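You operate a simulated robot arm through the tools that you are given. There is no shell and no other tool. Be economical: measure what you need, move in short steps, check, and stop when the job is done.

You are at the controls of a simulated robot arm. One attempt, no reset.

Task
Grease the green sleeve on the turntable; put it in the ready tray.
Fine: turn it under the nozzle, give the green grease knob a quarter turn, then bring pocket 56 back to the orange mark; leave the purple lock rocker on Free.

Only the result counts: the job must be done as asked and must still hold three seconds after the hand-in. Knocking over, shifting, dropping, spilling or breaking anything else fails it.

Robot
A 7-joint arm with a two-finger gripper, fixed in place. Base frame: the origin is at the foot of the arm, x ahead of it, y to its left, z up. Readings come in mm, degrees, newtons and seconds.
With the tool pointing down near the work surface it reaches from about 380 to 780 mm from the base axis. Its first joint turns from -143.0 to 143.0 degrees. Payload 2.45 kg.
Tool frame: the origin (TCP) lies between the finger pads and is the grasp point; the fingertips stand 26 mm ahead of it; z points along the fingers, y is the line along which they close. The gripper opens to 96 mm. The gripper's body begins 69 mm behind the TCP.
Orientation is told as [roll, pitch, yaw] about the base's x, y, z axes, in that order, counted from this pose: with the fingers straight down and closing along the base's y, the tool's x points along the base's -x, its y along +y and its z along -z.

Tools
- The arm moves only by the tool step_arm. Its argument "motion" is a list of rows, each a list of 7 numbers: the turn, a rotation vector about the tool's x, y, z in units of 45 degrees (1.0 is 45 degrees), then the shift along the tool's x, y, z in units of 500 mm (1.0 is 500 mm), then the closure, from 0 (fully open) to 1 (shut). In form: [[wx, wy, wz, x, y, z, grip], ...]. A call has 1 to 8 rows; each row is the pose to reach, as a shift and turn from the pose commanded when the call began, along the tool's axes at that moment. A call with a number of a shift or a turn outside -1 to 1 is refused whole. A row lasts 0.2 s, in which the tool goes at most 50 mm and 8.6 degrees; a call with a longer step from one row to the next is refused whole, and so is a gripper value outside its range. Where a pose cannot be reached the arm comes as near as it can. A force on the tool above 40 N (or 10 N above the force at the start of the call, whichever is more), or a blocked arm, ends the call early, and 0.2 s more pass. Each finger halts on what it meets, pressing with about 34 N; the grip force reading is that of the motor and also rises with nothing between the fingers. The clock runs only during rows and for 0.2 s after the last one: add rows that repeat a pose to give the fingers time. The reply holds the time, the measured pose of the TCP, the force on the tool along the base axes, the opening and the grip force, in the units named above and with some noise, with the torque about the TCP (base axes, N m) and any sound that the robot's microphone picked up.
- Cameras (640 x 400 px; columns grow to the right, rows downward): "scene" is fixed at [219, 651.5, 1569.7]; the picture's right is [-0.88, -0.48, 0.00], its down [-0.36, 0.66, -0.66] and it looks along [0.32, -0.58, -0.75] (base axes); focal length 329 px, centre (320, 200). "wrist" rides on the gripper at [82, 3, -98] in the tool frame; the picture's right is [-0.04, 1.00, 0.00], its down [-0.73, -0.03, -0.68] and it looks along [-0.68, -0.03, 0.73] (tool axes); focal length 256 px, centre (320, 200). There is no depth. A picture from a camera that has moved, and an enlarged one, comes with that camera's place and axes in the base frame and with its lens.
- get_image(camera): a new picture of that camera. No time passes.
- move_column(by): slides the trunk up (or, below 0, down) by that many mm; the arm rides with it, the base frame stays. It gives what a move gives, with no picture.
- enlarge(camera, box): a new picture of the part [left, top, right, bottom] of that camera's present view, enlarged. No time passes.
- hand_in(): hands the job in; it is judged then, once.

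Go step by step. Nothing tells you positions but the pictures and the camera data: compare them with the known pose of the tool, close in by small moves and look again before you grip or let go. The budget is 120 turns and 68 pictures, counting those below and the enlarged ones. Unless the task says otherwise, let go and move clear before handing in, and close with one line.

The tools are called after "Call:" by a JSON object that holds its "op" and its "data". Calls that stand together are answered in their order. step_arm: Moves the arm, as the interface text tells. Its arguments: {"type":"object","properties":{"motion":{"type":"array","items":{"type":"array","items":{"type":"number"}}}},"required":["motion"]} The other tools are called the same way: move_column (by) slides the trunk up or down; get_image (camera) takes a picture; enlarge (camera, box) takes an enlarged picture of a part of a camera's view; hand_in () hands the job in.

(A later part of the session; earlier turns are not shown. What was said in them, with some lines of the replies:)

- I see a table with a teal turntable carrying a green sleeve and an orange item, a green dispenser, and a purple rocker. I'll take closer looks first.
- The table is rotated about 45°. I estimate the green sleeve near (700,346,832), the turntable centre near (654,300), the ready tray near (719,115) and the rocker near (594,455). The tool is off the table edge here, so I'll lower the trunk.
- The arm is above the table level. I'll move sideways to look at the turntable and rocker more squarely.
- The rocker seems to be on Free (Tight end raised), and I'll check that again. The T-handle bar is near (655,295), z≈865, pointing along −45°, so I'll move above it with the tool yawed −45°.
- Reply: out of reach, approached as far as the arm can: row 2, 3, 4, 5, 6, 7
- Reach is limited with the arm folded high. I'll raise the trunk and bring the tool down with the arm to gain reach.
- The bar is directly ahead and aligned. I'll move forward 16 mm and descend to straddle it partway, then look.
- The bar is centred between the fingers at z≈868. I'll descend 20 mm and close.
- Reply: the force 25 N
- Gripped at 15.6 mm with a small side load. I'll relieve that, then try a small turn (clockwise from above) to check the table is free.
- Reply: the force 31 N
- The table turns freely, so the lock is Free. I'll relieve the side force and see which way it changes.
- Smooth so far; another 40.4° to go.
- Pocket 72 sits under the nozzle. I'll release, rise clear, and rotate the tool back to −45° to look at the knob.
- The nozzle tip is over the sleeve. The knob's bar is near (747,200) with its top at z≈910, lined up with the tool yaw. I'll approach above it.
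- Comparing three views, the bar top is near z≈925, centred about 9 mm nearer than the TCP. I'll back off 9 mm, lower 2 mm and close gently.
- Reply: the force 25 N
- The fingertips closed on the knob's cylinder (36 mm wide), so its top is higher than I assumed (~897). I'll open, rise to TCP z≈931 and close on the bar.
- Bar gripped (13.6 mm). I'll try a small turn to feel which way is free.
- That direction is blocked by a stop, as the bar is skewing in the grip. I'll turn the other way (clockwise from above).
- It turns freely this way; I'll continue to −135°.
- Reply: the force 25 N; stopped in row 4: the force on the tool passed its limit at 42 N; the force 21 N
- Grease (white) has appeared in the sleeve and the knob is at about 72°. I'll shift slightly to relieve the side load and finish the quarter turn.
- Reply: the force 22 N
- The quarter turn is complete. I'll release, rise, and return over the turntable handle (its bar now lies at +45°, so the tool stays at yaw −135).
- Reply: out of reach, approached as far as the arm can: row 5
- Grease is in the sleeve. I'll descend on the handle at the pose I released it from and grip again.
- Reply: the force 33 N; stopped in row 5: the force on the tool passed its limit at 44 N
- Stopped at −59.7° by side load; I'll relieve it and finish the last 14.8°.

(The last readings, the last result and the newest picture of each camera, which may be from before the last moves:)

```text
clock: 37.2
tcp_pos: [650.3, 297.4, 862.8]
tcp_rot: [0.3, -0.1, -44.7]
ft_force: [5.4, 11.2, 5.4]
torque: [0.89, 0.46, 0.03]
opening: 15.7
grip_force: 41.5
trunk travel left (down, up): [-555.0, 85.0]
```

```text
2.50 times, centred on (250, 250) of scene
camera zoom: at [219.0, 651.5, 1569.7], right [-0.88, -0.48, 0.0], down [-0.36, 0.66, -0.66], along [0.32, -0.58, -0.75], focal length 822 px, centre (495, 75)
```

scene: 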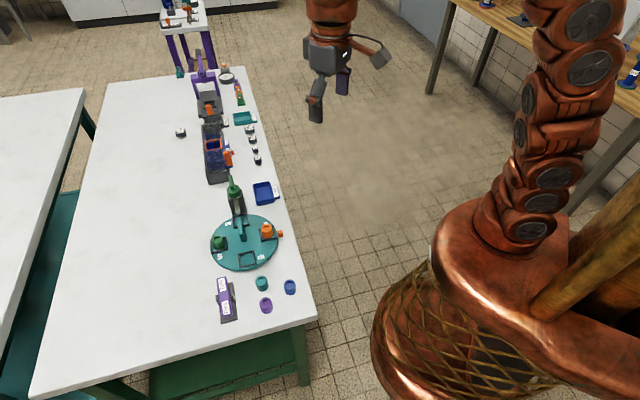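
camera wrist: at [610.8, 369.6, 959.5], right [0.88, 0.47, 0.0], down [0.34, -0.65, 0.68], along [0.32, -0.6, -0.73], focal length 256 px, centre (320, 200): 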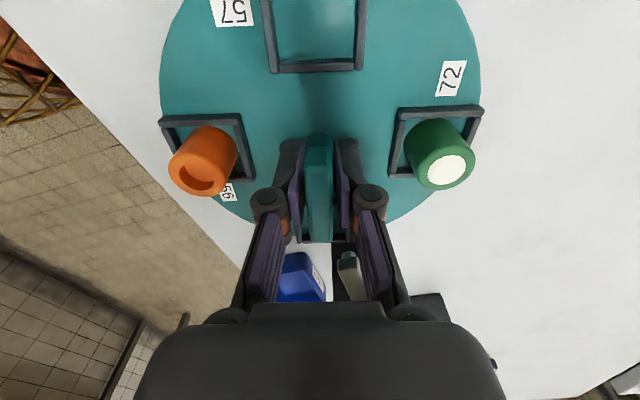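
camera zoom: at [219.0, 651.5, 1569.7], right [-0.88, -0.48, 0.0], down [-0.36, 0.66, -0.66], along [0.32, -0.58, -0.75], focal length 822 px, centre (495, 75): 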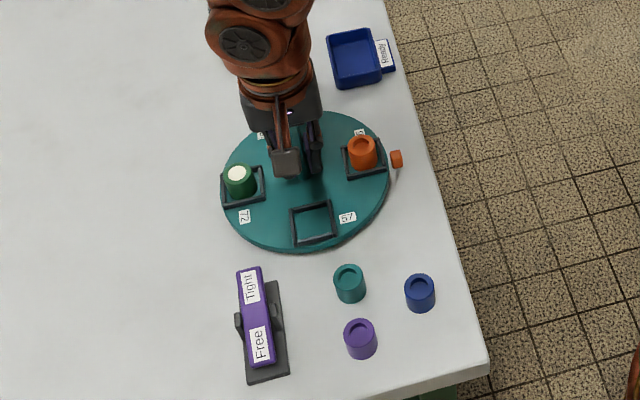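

The table is back with pocket 56 at the mark. I'll release, rise, and move over the green sleeve to check reach.

Call:
{"op": "step_arm", "data": {"motion": [[0, 0, 0, 0, 0, 0, 0.7], [0, 0, 0, 0, 0, 0, 0.5], [0, 0, 0, 0, 0, 0, 0.5], [0, 0, 0, 0, 0, -0.05, 0.5], [0, 0, 0, 0, 0, -0.12, 0.5]]}}

Call:
{"op": "step_arm", "data": {"motion": [[0, 0, 0, 0, 0.07, 0, 0.4], [0, 0, 0, 0, 0.132, 0, 0.3], [0, 0, 0, 0, 0.132, 0, 0.3]]}}

Call:
{"op": "get_image", "data": {"camera": "wrist"}}

```text
clock: 38.4
tcp_pos: [651.3, 295.7, 920.4]
tcp_rot: [0.0, -0.1, -44.8]
ft_force: [-0.2, 0.3, -0.5]
torque: [0.0, -0.01, -0.01]
opening: 47.8
grip_force: 0.0
trunk travel left (down, up): [-555.0, 85.0]
```

```text
clock: 39.1
tcp_pos: [666.7, 326.2, 879.0]
tcp_rot: [-8.4, 2.1, -45.2]
ft_force: [-7.5, -8.2, 1.7]
torque: [-0.17, -0.09, -0.06]
opening: 75.1
grip_force: 5.2
trunk travel left (down, up): [-555.0, 85.0]
stopped in row 3: the force on the tool passed its limit at 61 N (the readings are from after the stop); the commanded pose is now the measured one
```

```text
28 pictures are left
camera wrist: at [624.0, 393.4, 977.8], right [0.73, 0.67, -0.15], down [0.58, -0.49, 0.65], along [0.36, -0.56, -0.75], focal length 256 px, centre (320, 200)
```

wrist: 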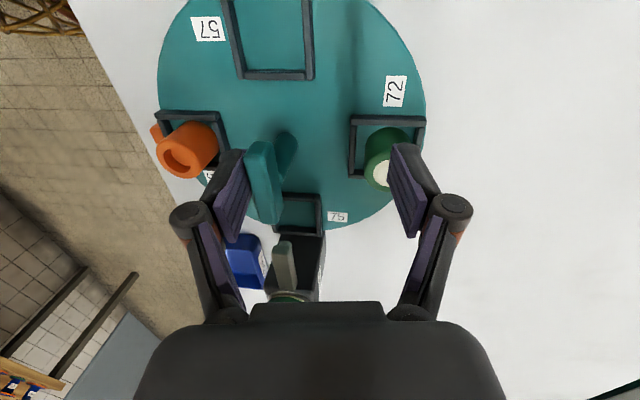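

The arm dipped and tilted unexpectedly. I'll check the scene before moving further.

Call:
{"op": "get_image", "data": {"camera": "scene"}}

Call:
{"op": "enlarge", "data": {"camera": "scene", "box": [190, 170, 310, 330]}}

```text
27 pictures are left
```

scene: 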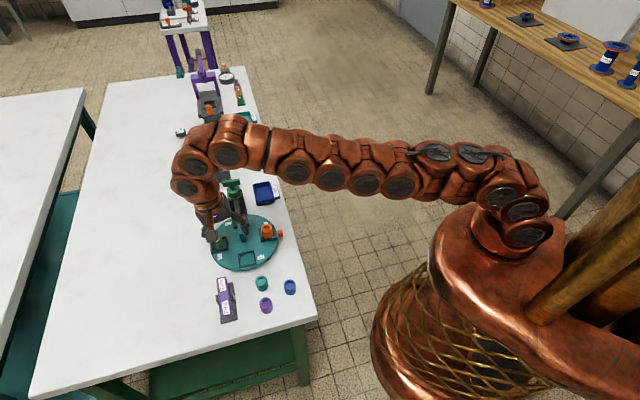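

```text
2.50 times, centred on (250, 250) of scene
camera zoom: at [219.0, 651.5, 1569.7], right [-0.88, -0.48, 0.0], down [-0.36, 0.66, -0.66], along [0.32, -0.58, -0.75], focal length 822 px, centre (495, 75)
```

zoom: 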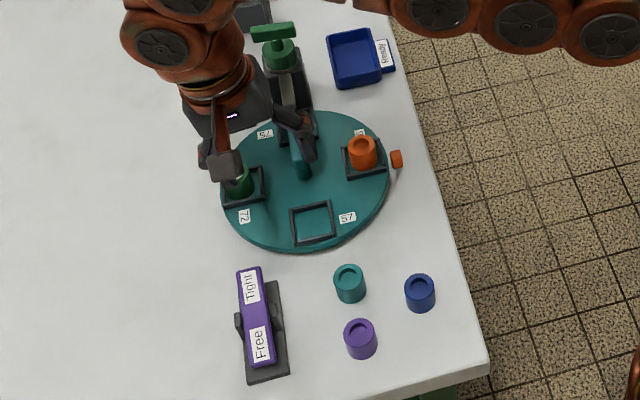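

The arm is almost straight, so it hit its reach limit; nothing appears to have shifted. I'll raise the trunk to lift clear, then straighten the tool and pull back.

Call:
{"op": "move_column", "data": {"by": 60}}

Call:
{"op": "get_image", "data": {"camera": "wrist"}}

```text
clock: 40.1
tcp_pos: [667.4, 327.9, 938.8]
tcp_rot: [-8.2, 2.0, -45.2]
ft_force: [0.9, 0.2, -0.3]
torque: [-0.02, 0.0, -0.01]
opening: 67.5
grip_force: 0.0
trunk travel left (down, up): [-615.0, 25.0]
```

```text
25 pictures are left
camera wrist: at [624.0, 395.3, 1037.7], right [0.73, 0.67, -0.14], down [0.58, -0.49, 0.65], along [0.37, -0.55, -0.75], focal length 256 px, centre (320, 200)
```

wrist: 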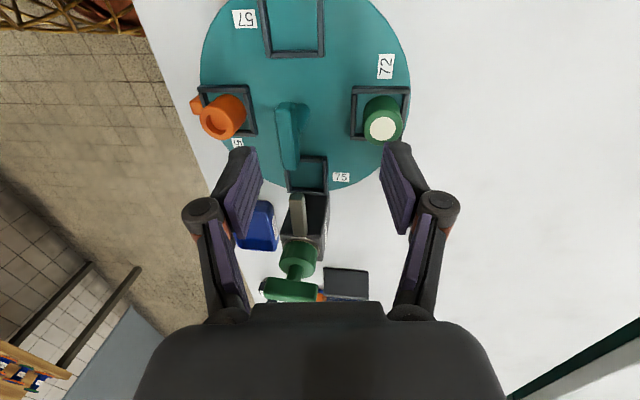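

Call:
{"op": "step_arm", "data": {"motion": [[-0.09, -0.022, 0, -0.007, -0.035, -0.001, 0.5], [-0.182, -0.044, 0, -0.014, -0.069, -0.002, 0.5], [-0.182, -0.044, 0, -0.014, -0.069, -0.002, 0.5]]}}

```text
clock: 40.9
tcp_pos: [648.2, 297.3, 944.4]
tcp_rot: [-0.1, 0.2, -44.9]
ft_force: [-0.6, -0.7, 0.0]
torque: [-0.02, 0.01, -0.05]
opening: 48.0
grip_force: 0.0
trunk travel left (down, up): [-615.0, 25.0]
```

I'll regrip the handle and turn the table about 55° further to bring the sleeve comfortably into reach; it will be turned back after picking.

Call:
{"op": "step_arm", "data": {"motion": [[0, 0, 0, -0.002, 0.002, 0.08, 0.5], [0, 0, 0, -0.002, 0.002, 0.166, 0.5], [0, 0, 0, -0.002, 0.002, 0.166, 0.8], [0, 0, 0, -0.002, 0.002, 0.166, 1], [0, 0, 0, -0.002, 0.002, 0.166, 1], [0, 0, 0, -0.002, 0.002, 0.166, 1]]}}

Call:
{"op": "step_arm", "data": {"motion": [[0, 0, -0.15, 0, 0, 0, 1], [0, 0, -0.3, 0, 0, 0, 1], [0, 0, -0.45, 0, 0, 0, 1], [0, 0, -0.45, 0, 0, 0, 1]]}}

```text
clock: 42.3
tcp_pos: [650.0, 297.5, 864.3]
tcp_rot: [0.0, 0.0, -45.0]
ft_force: [3.6, 1.9, -1.4]
torque: [-0.04, -0.25, -0.01]
opening: 15.6
grip_force: 42.4
trunk travel left (down, up): [-615.0, 25.0]
```

```text
clock: 43.3
tcp_pos: [649.8, 297.1, 863.5]
tcp_rot: [0.1, 0.1, -24.7]
ft_force: [-3.9, -3.6, 18.8]
torque: [0.25, 0.93, 0.04]
opening: 15.6
grip_force: 41.8
trunk travel left (down, up): [-615.0, 25.0]
```

Call:
{"op": "step_arm", "data": {"motion": [[0, 0, -0.15, 0, 0, -0.002, 1], [0, 0, -0.3, 0, 0, -0.002, 1], [0, 0, -0.45, 0, 0, -0.002, 1], [0, 0, -0.6, 0, 0, -0.002, 1], [0, 0, -0.75, 0, 0, -0.002, 1], [0, 0, -0.75, 0, 0, -0.002, 1]]}}

Call:
{"op": "get_image", "data": {"camera": "wrist"}}

```text
clock: 44.7
tcp_pos: [649.7, 297.0, 862.7]
tcp_rot: [0.1, 0.0, 9.2]
ft_force: [-3.2, -9.9, 27.1]
torque: [-0.22, -0.3, 0.05]
opening: 15.3
grip_force: 42.0
trunk travel left (down, up): [-615.0, 25.0]
```

```text
24 pictures are left
camera wrist: at [567.4, 287.0, 961.4], right [-0.12, 0.99, 0.0], down [0.73, 0.09, 0.68], along [0.67, 0.08, -0.73], focal length 256 px, centre (320, 200)
```

wrist: 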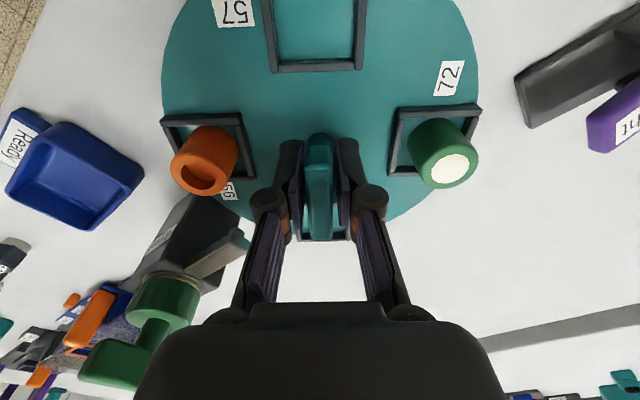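

The sleeve is now near (640,365), well within reach. I'll release, rise and move sideways over it.

Call:
{"op": "step_arm", "data": {"motion": [[0, 0, 0, 0, 0, 0, 0.7], [0, 0, 0, 0, 0, 0, 0.5], [0, 0, 0, 0, 0, 0, 0.5], [0, 0, 0, 0, 0, -0.06, 0.5], [0, 0, 0, 0, 0, -0.14, 0.5]]}}

Call:
{"op": "step_arm", "data": {"motion": [[0, 0, 0, 0, 0.04, 0, 0.4], [0, 0, 0, 0, 0.08, 0, 0.35], [0, 0, 0, 0, 0.12, 0, 0.35]]}}

Call:
{"op": "get_image", "data": {"camera": "wrist"}}

```text
clock: 45.9
tcp_pos: [647.7, 296.0, 929.0]
tcp_rot: [0.1, 0.3, 9.0]
ft_force: [-0.3, 0.1, -0.2]
torque: [-0.04, 0.05, 0.02]
opening: 47.8
grip_force: 0.1
trunk travel left (down, up): [-615.0, 25.0]
```

```text
clock: 46.7
tcp_pos: [641.2, 355.7, 932.8]
tcp_rot: [0.0, 0.1, 9.0]
ft_force: [-0.6, -0.1, 0.1]
torque: [-0.02, 0.02, 0.02]
opening: 62.9
grip_force: 0.0
trunk travel left (down, up): [-615.0, 25.0]
```

```text
23 pictures are left
camera wrist: at [558.0, 346.1, 1030.0], right [-0.12, 0.99, 0.0], down [0.73, 0.09, 0.68], along [0.67, 0.08, -0.74], focal length 256 px, centre (320, 200)
```

wrist: 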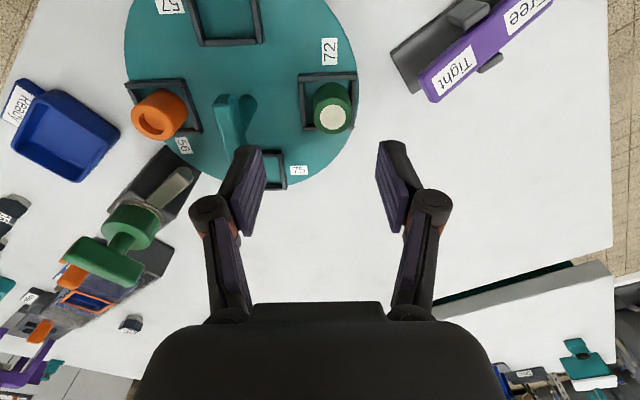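

The sleeve top triangulates to (642,366,842). I'll align and descend to just above grip height, then look.

Call:
{"op": "step_arm", "data": {"motion": [[0, 0, 0, -0.004, 0.02, 0, 0.35], [0, 0, 0, -0.004, 0.02, 0.08, 0.35], [0, 0, 0, -0.004, 0.02, 0.13, 0.35]]}}

Call:
{"op": "get_image", "data": {"camera": "wrist"}}

Call:
{"op": "enlarge", "data": {"camera": "scene", "box": [200, 200, 270, 270]}}

```text
clock: 47.5
tcp_pos: [638.2, 368.2, 867.8]
tcp_rot: [0.1, 0.1, 8.9]
ft_force: [-0.7, 0.1, 0.5]
torque: [0.0, -0.06, -0.01]
opening: 62.5
grip_force: 0.1
trunk travel left (down, up): [-615.0, 25.0]
```

```text
22 pictures are left
camera wrist: at [556.3, 358.1, 965.9], right [-0.12, 0.99, 0.0], down [0.73, 0.09, 0.68], along [0.67, 0.08, -0.73], focal length 256 px, centre (320, 200)
```

wrist: 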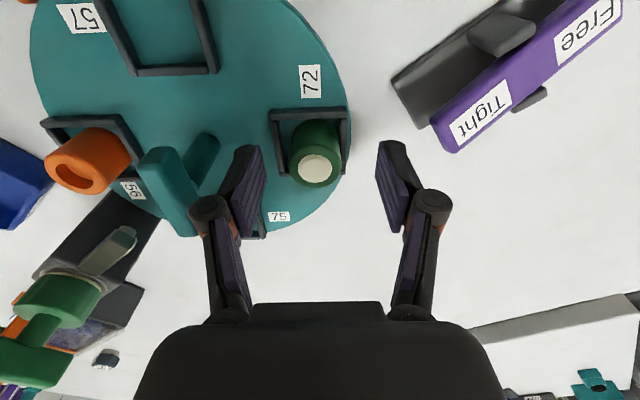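

```text
5.71 times, centred on (235, 235) of scene
camera zoom: at [219.0, 651.5, 1569.7], right [-0.88, -0.48, 0.0], down [-0.36, 0.66, -0.66], along [0.32, -0.58, -0.75], focal length 1879 px, centre (806, 0)
```

zoom: 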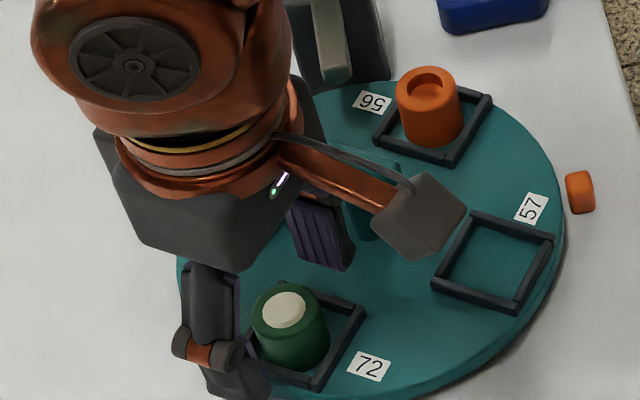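

Call:
{"op": "step_arm", "data": {"motion": [[0, 0, 0, -0.0086, -0.0068, 0, 0.48], [0, 0, 0, -0.0086, -0.0068, 0.02, 0.48], [0, 0, 0, -0.0086, -0.0068, 0.038, 0.48], [0, 0, 0, -0.0086, -0.0068, 0.038, 0.48]]}}

Call:
{"op": "get_image", "data": {"camera": "wrist"}}

```text
clock: 48.5
tcp_pos: [645.1, 365.7, 845.7]
tcp_rot: [0.1, 0.0, 9.0]
ft_force: [1.1, 0.3, 0.0]
torque: [0.01, 0.0, -0.01]
opening: 49.9
grip_force: 0.1
trunk travel left (down, up): [-615.0, 25.0]
```

```text
20 pictures are left
camera wrist: at [562.9, 355.5, 945.2], right [-0.12, 0.99, 0.0], down [0.73, 0.09, 0.68], along [0.67, 0.08, -0.74], focal length 256 px, centre (320, 200)
```

wrist: 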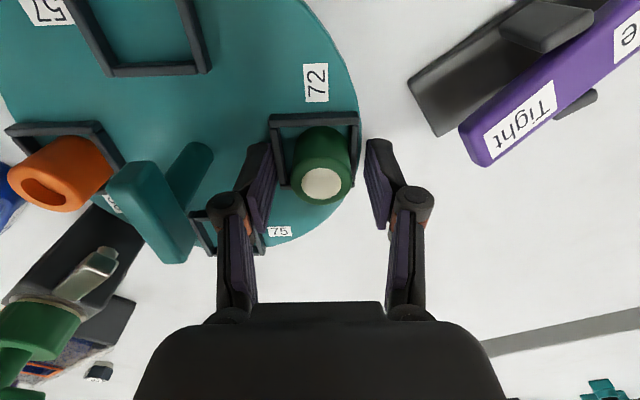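

Centred with no contact. Closing on the sleeve.

Call:
{"op": "step_arm", "data": {"motion": [[0, 0, 0, 0, 0, 0, 0.65], [0, 0, 0, 0, 0, 0, 0.75], [0, 0, 0, 0, 0, 0, 0.75], [0, 0, 0, 0, 0, 0, 0.75]]}}

```text
clock: 49.5
tcp_pos: [645.5, 363.7, 848.3]
tcp_rot: [0.0, 0.1, 8.9]
ft_force: [0.8, -15.3, 3.0]
torque: [-0.87, 0.44, -0.03]
opening: 44.7
grip_force: 45.2
trunk travel left (down, up): [-615.0, 25.0]
```

The fingers met the pocket frame at 44.7 mm wide. I'll open, rise 8 mm and close again.

Call:
{"op": "step_arm", "data": {"motion": [[0, 0, 0, 0, 0, 0, 0.5], [0, 0, 0, 0, 0, 0, 0.45], [0, 0, 0, 0, 0, -0.016, 0.48], [0, 0, 0, 0, 0, -0.016, 0.6], [0, 0, 0, 0, 0, -0.016, 0.75], [0, 0, 0, 0, 0, -0.016, 0.85], [0, 0, 0, 0, 0, -0.016, 0.85]]}}

Call:
{"op": "get_image", "data": {"camera": "wrist"}}

```text
clock: 51.1
tcp_pos: [644.2, 364.9, 856.5]
tcp_rot: [0.1, 0.1, 9.0]
ft_force: [-0.7, 1.1, 2.2]
torque: [0.0, 0.04, 0.01]
opening: 28.7
grip_force: 34.1
trunk travel left (down, up): [-615.0, 25.0]
```

```text
19 pictures are left
camera wrist: at [562.5, 355.9, 953.6], right [-0.12, 0.99, 0.0], down [0.73, 0.09, 0.68], along [0.67, 0.08, -0.74], focal length 256 px, centre (320, 200)
```

wrist: 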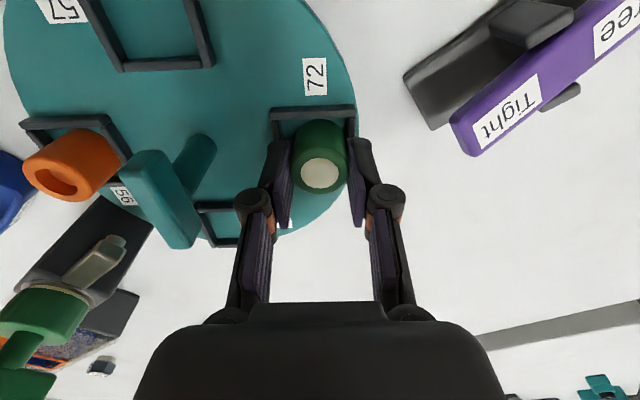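

The sleeve is gripped at 28.7 mm. Lifting straight up.

Call:
{"op": "step_arm", "data": {"motion": [[0, 0, 0, 0, 0, -0.01, 1], [0, 0, 0, 0, 0, -0.04, 1], [0, 0, 0, 0, 0, -0.1, 1], [0, 0, 0, 0, 0, -0.16, 1]]}}

Call:
{"op": "get_image", "data": {"camera": "wrist"}}

```text
clock: 52.1
tcp_pos: [643.7, 367.8, 938.3]
tcp_rot: [0.0, 0.2, 9.0]
ft_force: [-1.2, 0.0, -1.2]
torque: [0.02, -0.02, -0.08]
opening: 28.5
grip_force: 33.8
trunk travel left (down, up): [-615.0, 25.0]
```

```text
18 pictures are left
camera wrist: at [562.1, 358.9, 1036.1], right [-0.12, 0.99, 0.0], down [0.73, 0.09, 0.68], along [0.67, 0.08, -0.74], focal length 256 px, centre (320, 200)
```

wrist: 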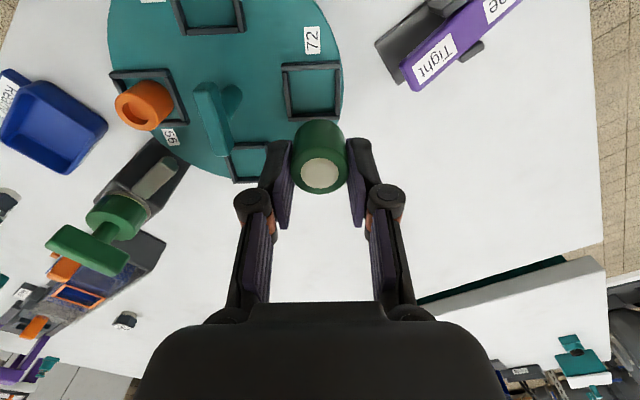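

The sleeve is held well. I'll carry it on the near side, clear of the dispenser, toward the tray at about (705,112), turning the tool back toward −45°.

Call:
{"op": "step_arm", "data": {"motion": [[0, 0, 0.1, 0.033, -0.06, -0.03, 1], [0, 0, 0.25, 0.066, -0.13, -0.044, 1], [0, 0, 0.4, 0.1, -0.2, -0.044, 1], [0, 0, 0.55, 0.133, -0.279, -0.044, 1], [0, 0, 0.7, 0.133, -0.279, -0.044, 1], [0, 0, 0.85, 0.133, -0.279, -0.044, 1], [0, 0, 1, 0.133, -0.279, -0.044, 1]]}}

Call:
{"op": "get_image", "data": {"camera": "wrist"}}

```text
clock: 53.7
tcp_pos: [602.3, 217.9, 956.9]
tcp_rot: [0.0, 0.1, -36.1]
ft_force: [-0.1, -0.6, -0.3]
torque: [-0.03, -0.02, -0.02]
opening: 28.7
grip_force: 34.0
trunk travel left (down, up): [-615.0, 25.0]
```

```text
17 pictures are left
camera wrist: at [537.1, 268.4, 1056.0], right [0.62, 0.78, 0.0], down [0.58, -0.46, 0.68], along [0.53, -0.42, -0.74], focal length 256 px, centre (320, 200)
```

wrist: 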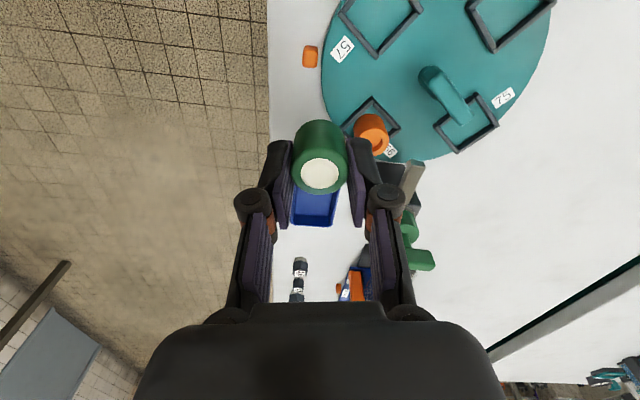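

Call:
{"op": "step_arm", "data": {"motion": [[0, 0, 0.07, -0.084, -0.016, 0, 1], [0, 0, 0.14, -0.168, -0.032, 0, 1], [0, 0, 0.2, -0.252, -0.047, 0, 1], [0, 0, 0.2, -0.252, -0.047, 0, 1]]}}

Call:
{"op": "get_image", "data": {"camera": "wrist"}}

Call:
{"op": "enlarge", "data": {"camera": "scene", "box": [220, 150, 300, 220]}}

```text
clock: 54.7
tcp_pos: [693.0, 121.5, 956.3]
tcp_rot: [-0.1, 0.1, -45.0]
ft_force: [0.8, -0.7, -1.3]
torque: [0.0, 0.0, 0.0]
opening: 28.6
grip_force: 33.7
trunk travel left (down, up): [-615.0, 25.0]
```

```text
16 pictures are left
camera wrist: at [636.3, 181.9, 1054.6], right [0.73, 0.68, 0.0], down [0.5, -0.54, 0.68], along [0.46, -0.5, -0.74], focal length 256 px, centre (320, 200)
```

wrist: 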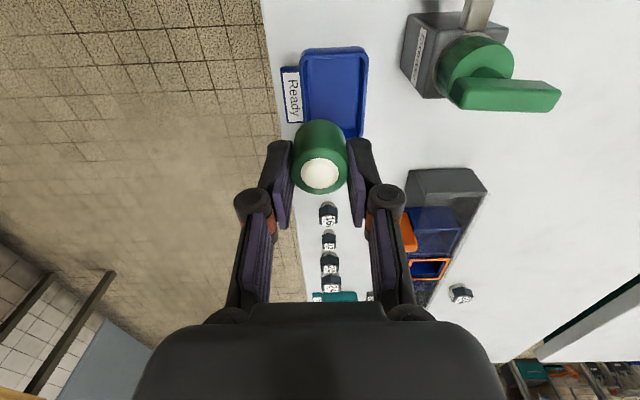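

```text
5.71 times, centred on (260, 185) of scene
camera zoom: at [219.0, 651.5, 1569.7], right [-0.88, -0.48, 0.0], down [-0.36, 0.66, -0.66], along [0.32, -0.58, -0.75], focal length 1879 px, centre (663, 286)
```

zoom: 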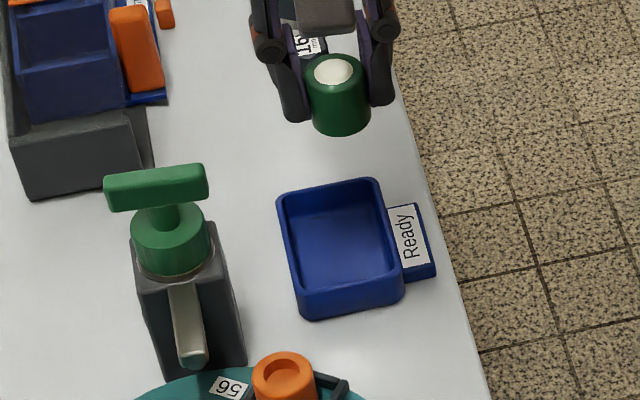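

The tray centre is about 12 mm ahead and 14 mm to the tool's +y. I'll align, descend partway and check.

Call:
{"op": "step_arm", "data": {"motion": [[0, 0, 0, -0.024, 0.028, 0, 1], [0, 0, 0, -0.024, 0.028, 0.08, 1], [0, 0, 0, -0.024, 0.028, 0.15, 1], [0, 0, 0, -0.024, 0.028, 0.18, 1]]}}

Call:
{"op": "get_image", "data": {"camera": "wrist"}}

Call:
{"op": "enlarge", "data": {"camera": "scene", "box": [220, 150, 300, 220]}}

```text
clock: 55.7
tcp_pos: [708.8, 126.6, 869.4]
tcp_rot: [0.1, 0.2, -45.0]
ft_force: [0.4, 0.9, -0.9]
torque: [0.01, -0.01, -0.01]
opening: 28.6
grip_force: 34.4
trunk travel left (down, up): [-615.0, 25.0]
```

```text
14 pictures are left
camera wrist: at [653.0, 186.5, 968.3], right [0.73, 0.68, 0.0], down [0.5, -0.54, 0.68], along [0.46, -0.5, -0.74], focal length 256 px, centre (320, 200)
```

wrist: 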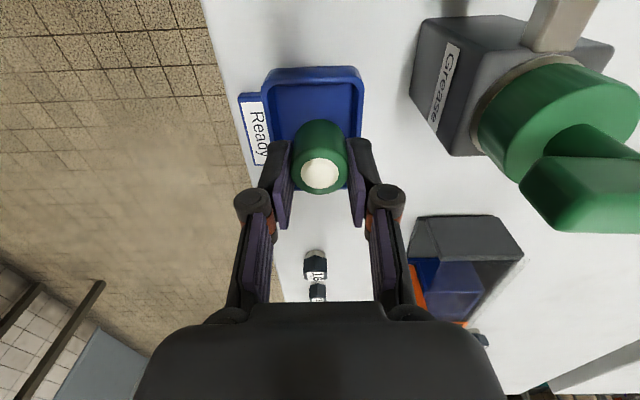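

```text
5.71 times, centred on (260, 185) of scene
camera zoom: at [219.0, 651.5, 1569.7], right [-0.88, -0.48, 0.0], down [-0.36, 0.66, -0.66], along [0.32, -0.58, -0.75], focal length 1879 px, centre (663, 286)
```

zoom: 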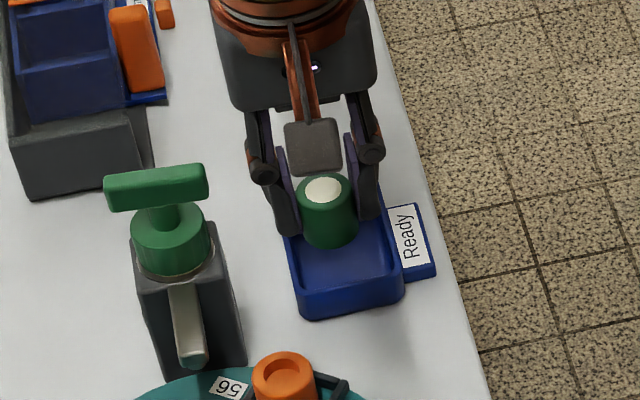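

The tray is narrow across the present finger direction, so I'll rise and turn the tool +90° so the fingers open along its long side.

Call:
{"op": "step_arm", "data": {"motion": [[0, 0, 0, 0, 0, -0.08, 1], [0, 0, -0.14, -0.002, -0.004, -0.1, 1], [0, 0, -0.3, -0.004, -0.005, -0.1, 1], [0, 0, -0.45, -0.004, -0.005, -0.1, 1], [0, 0, -0.6, -0.004, -0.005, -0.1, 1], [0, 0, -0.75, -0.004, -0.005, -0.1, 1], [0, 0, -0.9, -0.004, -0.005, -0.1, 1], [0, 0, -1, -0.004, -0.005, -0.1, 1]]}}

Call:
{"op": "step_arm", "data": {"motion": [[0, 0, -0.15, 0, 0, 0, 1], [0, 0, -0.3, 0, 0, 0, 1], [0, 0, -0.45, 0, 0, 0, 1], [0, 0, -0.6, 0, 0, 0, 1], [0, 0, -0.75, 0, 0, 0, 1], [0, 0, -0.9, 0, 0, 0, 1], [0, 0, -1, 0, 0, 0, 1], [0, 0, -1, 0, 0, 0, 1]]}}

Call:
{"op": "get_image", "data": {"camera": "wrist"}}

```text
clock: 57.5
tcp_pos: [709.8, 123.3, 919.3]
tcp_rot: [0.1, 0.1, 0.1]
ft_force: [-0.4, -0.3, -1.5]
torque: [0.01, -0.01, -0.01]
opening: 28.8
grip_force: 34.2
trunk travel left (down, up): [-615.0, 25.0]
```

```text
clock: 59.3
tcp_pos: [707.9, 122.4, 917.3]
tcp_rot: [0.1, 0.1, 45.1]
ft_force: [-0.2, -0.7, -1.3]
torque: [0.01, 0.01, 0.0]
opening: 28.8
grip_force: 33.9
trunk travel left (down, up): [-615.0, 25.0]
```

```text
12 pictures are left
camera wrist: at [647.5, 66.9, 1015.9], right [-0.68, 0.73, 0.0], down [0.54, 0.5, 0.68], along [0.5, 0.46, -0.73], focal length 256 px, centre (320, 200)
```

wrist: 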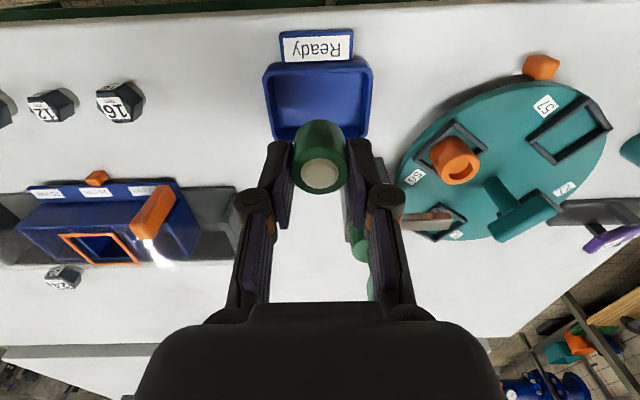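

Aligned with the tray's long side. Descending into the tray.

Call:
{"op": "step_arm", "data": {"motion": [[0, 0, 0, -0.007, -0.003, 0, 1], [0, 0, 0, -0.007, -0.003, 0.06, 1], [0, 0, 0, -0.007, -0.003, 0.12, 1], [0, 0, 0, -0.007, -0.003, 0.12, 1]]}}

Call:
{"op": "enlarge", "data": {"camera": "scene", "box": [220, 150, 300, 220]}}

Call:
{"op": "get_image", "data": {"camera": "wrist"}}

```text
clock: 60.3
tcp_pos: [712.6, 126.5, 858.3]
tcp_rot: [0.1, 0.0, 45.0]
ft_force: [-0.8, -0.6, -0.6]
torque: [0.01, 0.01, 0.0]
opening: 28.5
grip_force: 34.0
trunk travel left (down, up): [-615.0, 25.0]
```

```text
5.71 times, centred on (260, 185) of scene
camera zoom: at [219.0, 651.5, 1569.7], right [-0.88, -0.48, 0.0], down [-0.36, 0.66, -0.66], along [0.32, -0.58, -0.75], focal length 1879 px, centre (663, 286)
```

zoom: 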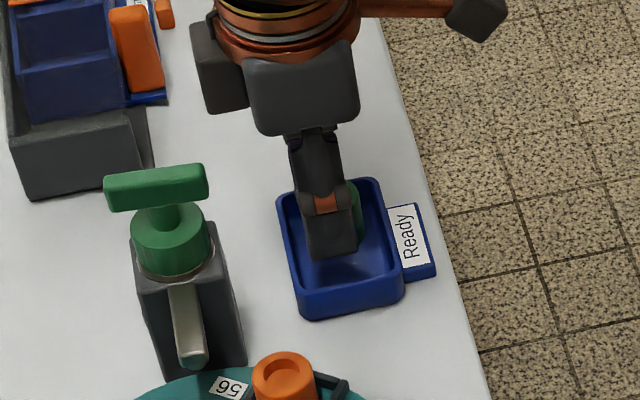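

```text
10 pictures are left
camera wrist: at [651.1, 70.1, 956.1], right [-0.68, 0.73, 0.0], down [0.54, 0.5, 0.68], along [0.5, 0.46, -0.73], focal length 256 px, centre (320, 200)
```

wrist: 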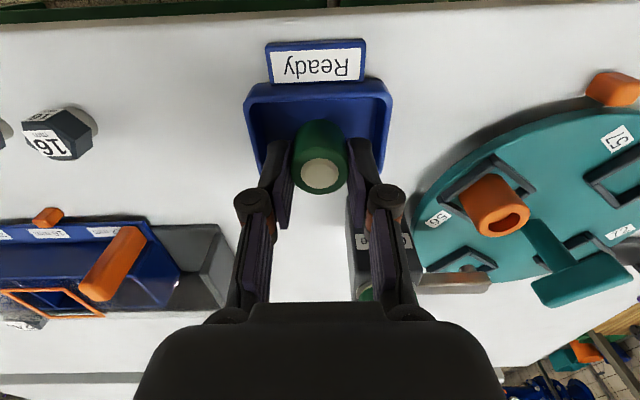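

Call:
{"op": "step_arm", "data": {"motion": [[0, 0, 0, 0.006, 0, 0, 1], [0, 0, 0, 0.006, 0, 0.01, 1], [0, 0, 0, 0.006, 0, 0.02, 1], [0, 0, 0, 0.006, 0, 0.026, 1], [0, 0, 0, 0.006, 0, 0.026, 1]]}}

```text
clock: 61.5
tcp_pos: [710.6, 121.7, 844.3]
tcp_rot: [0.1, 0.1, 45.0]
ft_force: [-0.4, 0.5, -2.2]
torque: [-0.03, -0.01, 0.01]
opening: 28.8
grip_force: 33.9
trunk travel left (down, up): [-615.0, 25.0]
```

Call:
{"op": "step_arm", "data": {"motion": [[0, 0, 0, 0, 0, 0.004, 1], [0, 0, 0, 0, 0, 0.008, 1], [0, 0, 0, 0, 0, 0.008, 1]]}}

```text
clock: 62.3
tcp_pos: [709.7, 122.0, 841.8]
tcp_rot: [0.2, 0.2, 45.0]
ft_force: [-0.4, 0.4, -0.5]
torque: [0.01, 0.01, 0.01]
opening: 28.8
grip_force: 33.6
trunk travel left (down, up): [-615.0, 25.0]
```

Call:
{"op": "step_arm", "data": {"motion": [[0, 0, 0, 0, 0, 0.004, 1], [0, 0, 0, 0, 0, 0.008, 1], [0, 0, 0, 0, 0, 0.012, 1], [0, 0, 0, 0, 0, 0.012, 1]]}}

Call:
{"op": "get_image", "data": {"camera": "wrist"}}

```text
clock: 63.3
tcp_pos: [709.1, 122.0, 835.8]
tcp_rot: [0.0, -0.1, 44.9]
ft_force: [1.3, 0.7, 25.9]
torque: [-0.05, 0.01, 0.0]
opening: 29.0
grip_force: 33.4
trunk travel left (down, up): [-615.0, 25.0]
```

```text
9 pictures are left
camera wrist: at [648.5, 66.2, 933.8], right [-0.68, 0.73, 0.0], down [0.54, 0.5, 0.68], along [0.5, 0.46, -0.73], focal length 256 px, centre (320, 200)
```

wrist: 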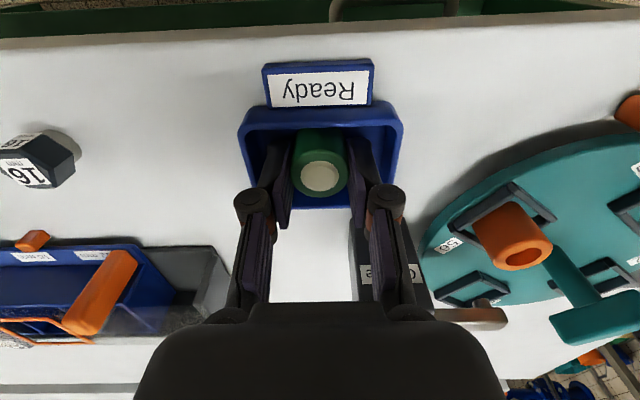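

The sleeve is on the tray floor (26 N contact). I'll ease off, open a little, and rise.

Call:
{"op": "step_arm", "data": {"motion": [[0, 0, 0, 0, 0, -0.003, 1], [0, 0, 0, 0, 0, -0.003, 0.65], [0, 0, 0, 0, 0, -0.003, 0.58], [0, 0, 0, 0, 0, -0.003, 0.58], [0, 0, 0, 0, 0, -0.03, 0.58], [0, 0, 0, 0, 0, -0.1, 0.58], [0, 0, 0, 0, 0, -0.18, 0.58], [0, 0, 0, 0, 0, -0.24, 0.58]]}}

Call:
{"op": "get_image", "data": {"camera": "wrist"}}

```text
clock: 65.1
tcp_pos: [712.7, 121.8, 956.6]
tcp_rot: [0.1, 0.0, 45.0]
ft_force: [0.4, -0.1, -0.2]
torque: [0.0, -0.01, 0.02]
opening: 40.5
grip_force: 0.0
trunk travel left (down, up): [-615.0, 25.0]
```

```text
8 pictures are left
camera wrist: at [651.0, 66.2, 1054.6], right [-0.68, 0.73, 0.0], down [0.54, 0.5, 0.68], along [0.5, 0.46, -0.73], focal length 256 px, centre (320, 200)
```

wrist: 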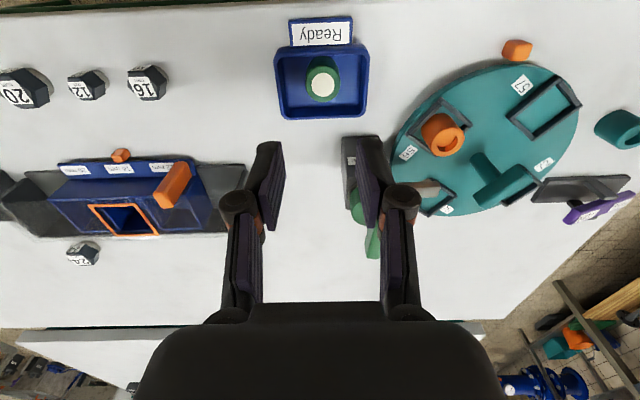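

The sleeve stands in the tray. I'll go back over the turntable handle at yaw 9° to turn the table back.

Call:
{"op": "step_arm", "data": {"motion": [[0, 0, 0.1, 0.009, 0.092, 0, 0.5], [0, 0, 0.22, 0.018, 0.184, 0, 0.5], [0, 0, 0.34, 0.027, 0.276, 0, 0.5], [0, 0, 0.46, -0.035, 0.296, 0, 0.5], [0, 0, 0.58, -0.097, 0.316, 0, 0.5], [0, 0, 0.7, -0.158, 0.336, 0, 0.5], [0, 0, 0.796, -0.158, 0.336, 0, 0.5]]}}

Call:
{"op": "get_image", "data": {"camera": "wrist"}}

```text
clock: 66.7
tcp_pos: [646.1, 297.9, 952.0]
tcp_rot: [-0.1, 0.2, 9.1]
ft_force: [0.6, 0.6, -0.3]
torque: [0.02, 0.02, -0.02]
opening: 47.9
grip_force: 0.1
trunk travel left (down, up): [-615.0, 25.0]
```

```text
7 pictures are left
camera wrist: at [564.7, 287.4, 1051.0], right [-0.12, 0.99, 0.0], down [0.73, 0.09, 0.68], along [0.67, 0.08, -0.74], focal length 256 px, centre (320, 200)
```

wrist: 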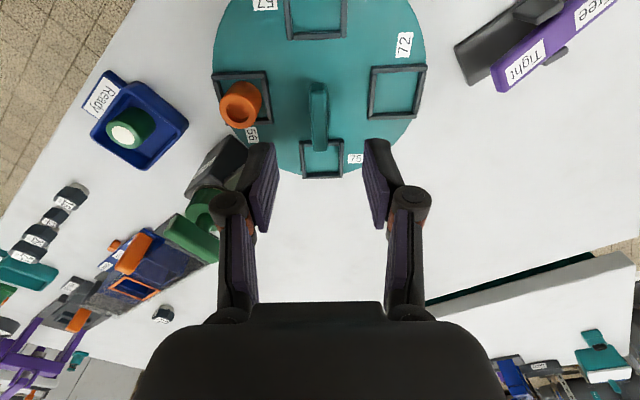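

Call:
{"op": "step_arm", "data": {"motion": [[0, 0, 0, -0.007, -0.003, 0.07, 0.5], [0, 0, 0, -0.007, -0.003, 0.14, 0.5], [0, 0, 0, -0.007, -0.003, 0.18, 0.5], [0, 0, 0, -0.007, -0.003, 0.18, 0.8], [0, 0, 0, -0.007, -0.003, 0.18, 1], [0, 0, 0, -0.007, -0.003, 0.18, 1], [0, 0, 0, -0.007, -0.003, 0.18, 1]]}}

Call:
{"op": "step_arm", "data": {"motion": [[0, 0, 0.15, 0, 0, 0, 1], [0, 0, 0.3, 0, 0, 0, 1], [0, 0, 0.45, 0, 0, 0, 1], [0, 0, 0.6, 0, 0, 0, 1], [0, 0, 0.6, 0, 0, 0, 1]]}}

```text
clock: 68.3
tcp_pos: [649.8, 298.2, 866.0]
tcp_rot: [0.0, 0.1, 9.2]
ft_force: [-0.2, 14.9, -2.1]
torque: [0.53, -0.73, 0.02]
opening: 15.6
grip_force: 41.8
trunk travel left (down, up): [-615.0, 25.0]
```

```text
clock: 69.5
tcp_pos: [650.1, 297.0, 865.0]
tcp_rot: [0.0, 0.0, -17.9]
ft_force: [4.3, 25.7, 10.1]
torque: [0.92, 0.71, -0.05]
opening: 15.7
grip_force: 41.3
trunk travel left (down, up): [-615.0, 25.0]
```

Call:
{"op": "step_arm", "data": {"motion": [[0, 0, 0, 0, 0.004, 0, 1], [0, 0, 0.15, 0, 0.004, 0, 1], [0, 0, 0.3, 0, 0.004, 0, 1], [0, 0, 0.45, 0, 0.004, 0, 1], [0, 0, 0.6, 0, 0.004, 0, 1], [0, 0, 0.6, 0, 0.004, 0, 1]]}}

Call:
{"op": "get_image", "data": {"camera": "wrist"}}

```text
clock: 70.9
tcp_pos: [650.3, 297.2, 866.0]
tcp_rot: [0.0, 0.1, -44.9]
ft_force: [-12.8, 2.5, 21.8]
torque: [0.44, 0.75, -0.04]
opening: 15.5
grip_force: 41.8
trunk travel left (down, up): [-615.0, 25.0]
```

```text
6 pictures are left
camera wrist: at [593.9, 357.2, 964.3], right [0.73, 0.68, 0.0], down [0.5, -0.54, 0.68], along [0.46, -0.5, -0.74], focal length 256 px, centre (320, 200)
```

wrist: 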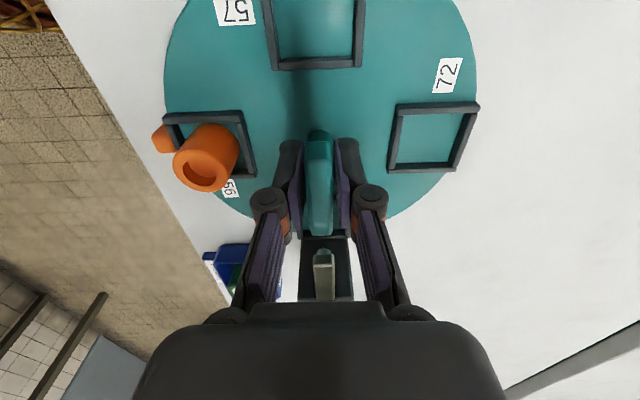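

Table is back at the start orientation. Releasing, rising and backing away.

Call:
{"op": "step_arm", "data": {"motion": [[0, 0, 0, 0, 0, 0, 0.8], [0, 0, 0, 0, 0, 0, 0.5], [0, 0, 0, 0, 0, 0, 0.5], [0, 0, 0, 0, 0, 0, 0.5], [0, 0, 0, 0, 0, -0.08, 0.5], [0, 0, 0, 0.03, 0, -0.16, 0.5], [0, 0, 0, 0.06, -0.06, -0.2, 0.5], [0, 0, 0, 0.06, -0.15, -0.2, 0.5]]}}

Call:
{"op": "step_arm", "data": {"motion": [[0, 0, 0, 0, -0.09, 0, 0.5], [0, 0, 0, 0, -0.18, 0, 0.5]]}}

Call:
{"op": "enlarge", "data": {"camera": "scene", "box": [190, 170, 310, 330]}}

Call:
{"op": "enlarge", "data": {"camera": "scene", "box": [205, 205, 285, 275]}}

```text
clock: 72.7
tcp_pos: [577.4, 263.6, 966.0]
tcp_rot: [-0.1, 0.1, -45.0]
ft_force: [0.6, 0.3, -0.8]
torque: [-0.03, 0.05, 0.02]
opening: 48.0
grip_force: 0.0
trunk travel left (down, up): [-615.0, 25.0]
```

```text
clock: 73.3
tcp_pos: [513.6, 199.2, 964.1]
tcp_rot: [0.0, 0.2, -44.7]
ft_force: [-0.3, 1.0, -0.6]
torque: [-0.03, 0.03, 0.01]
opening: 48.1
grip_force: 0.1
trunk travel left (down, up): [-615.0, 25.0]
```

```text
2.50 times, centred on (250, 250) of scene
camera zoom: at [219.0, 651.5, 1569.7], right [-0.88, -0.48, 0.0], down [-0.36, 0.66, -0.66], along [0.32, -0.58, -0.75], focal length 822 px, centre (495, 75)
```

zoom: 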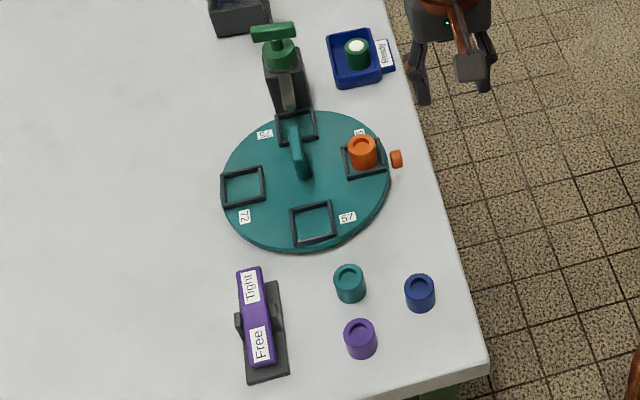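

```text
5.71 times, centred on (245, 240) of scene
camera zoom: at [219.0, 651.5, 1569.7], right [-0.88, -0.48, 0.0], down [-0.36, 0.66, -0.66], along [0.32, -0.58, -0.75], focal length 1879 px, centre (749, -29)
```

zoom: 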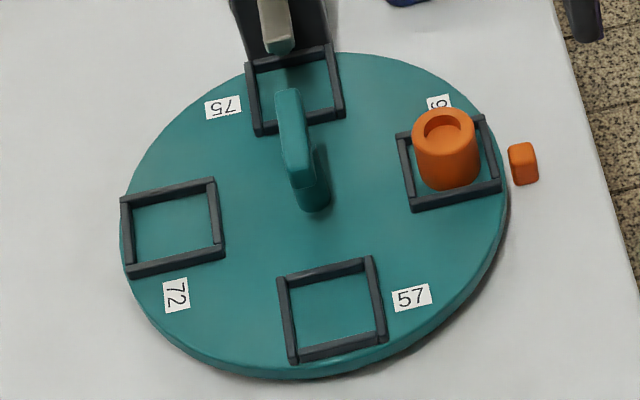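

Everything matches the request: the greased sleeve is upright in the Ready tray, pocket 56 is at the orange mark, the knob has had its quarter turn, the rocker is on Free and the arm is clear. I'm handing in.

Call:
{"op": "hand_in", "data": {}}

```text
The job is handed in.
```

The green sleeve is greased and standing in the ready tray. Pocket 56 is back at the orange mark, and the lock rocker is on Free; I never touched it.
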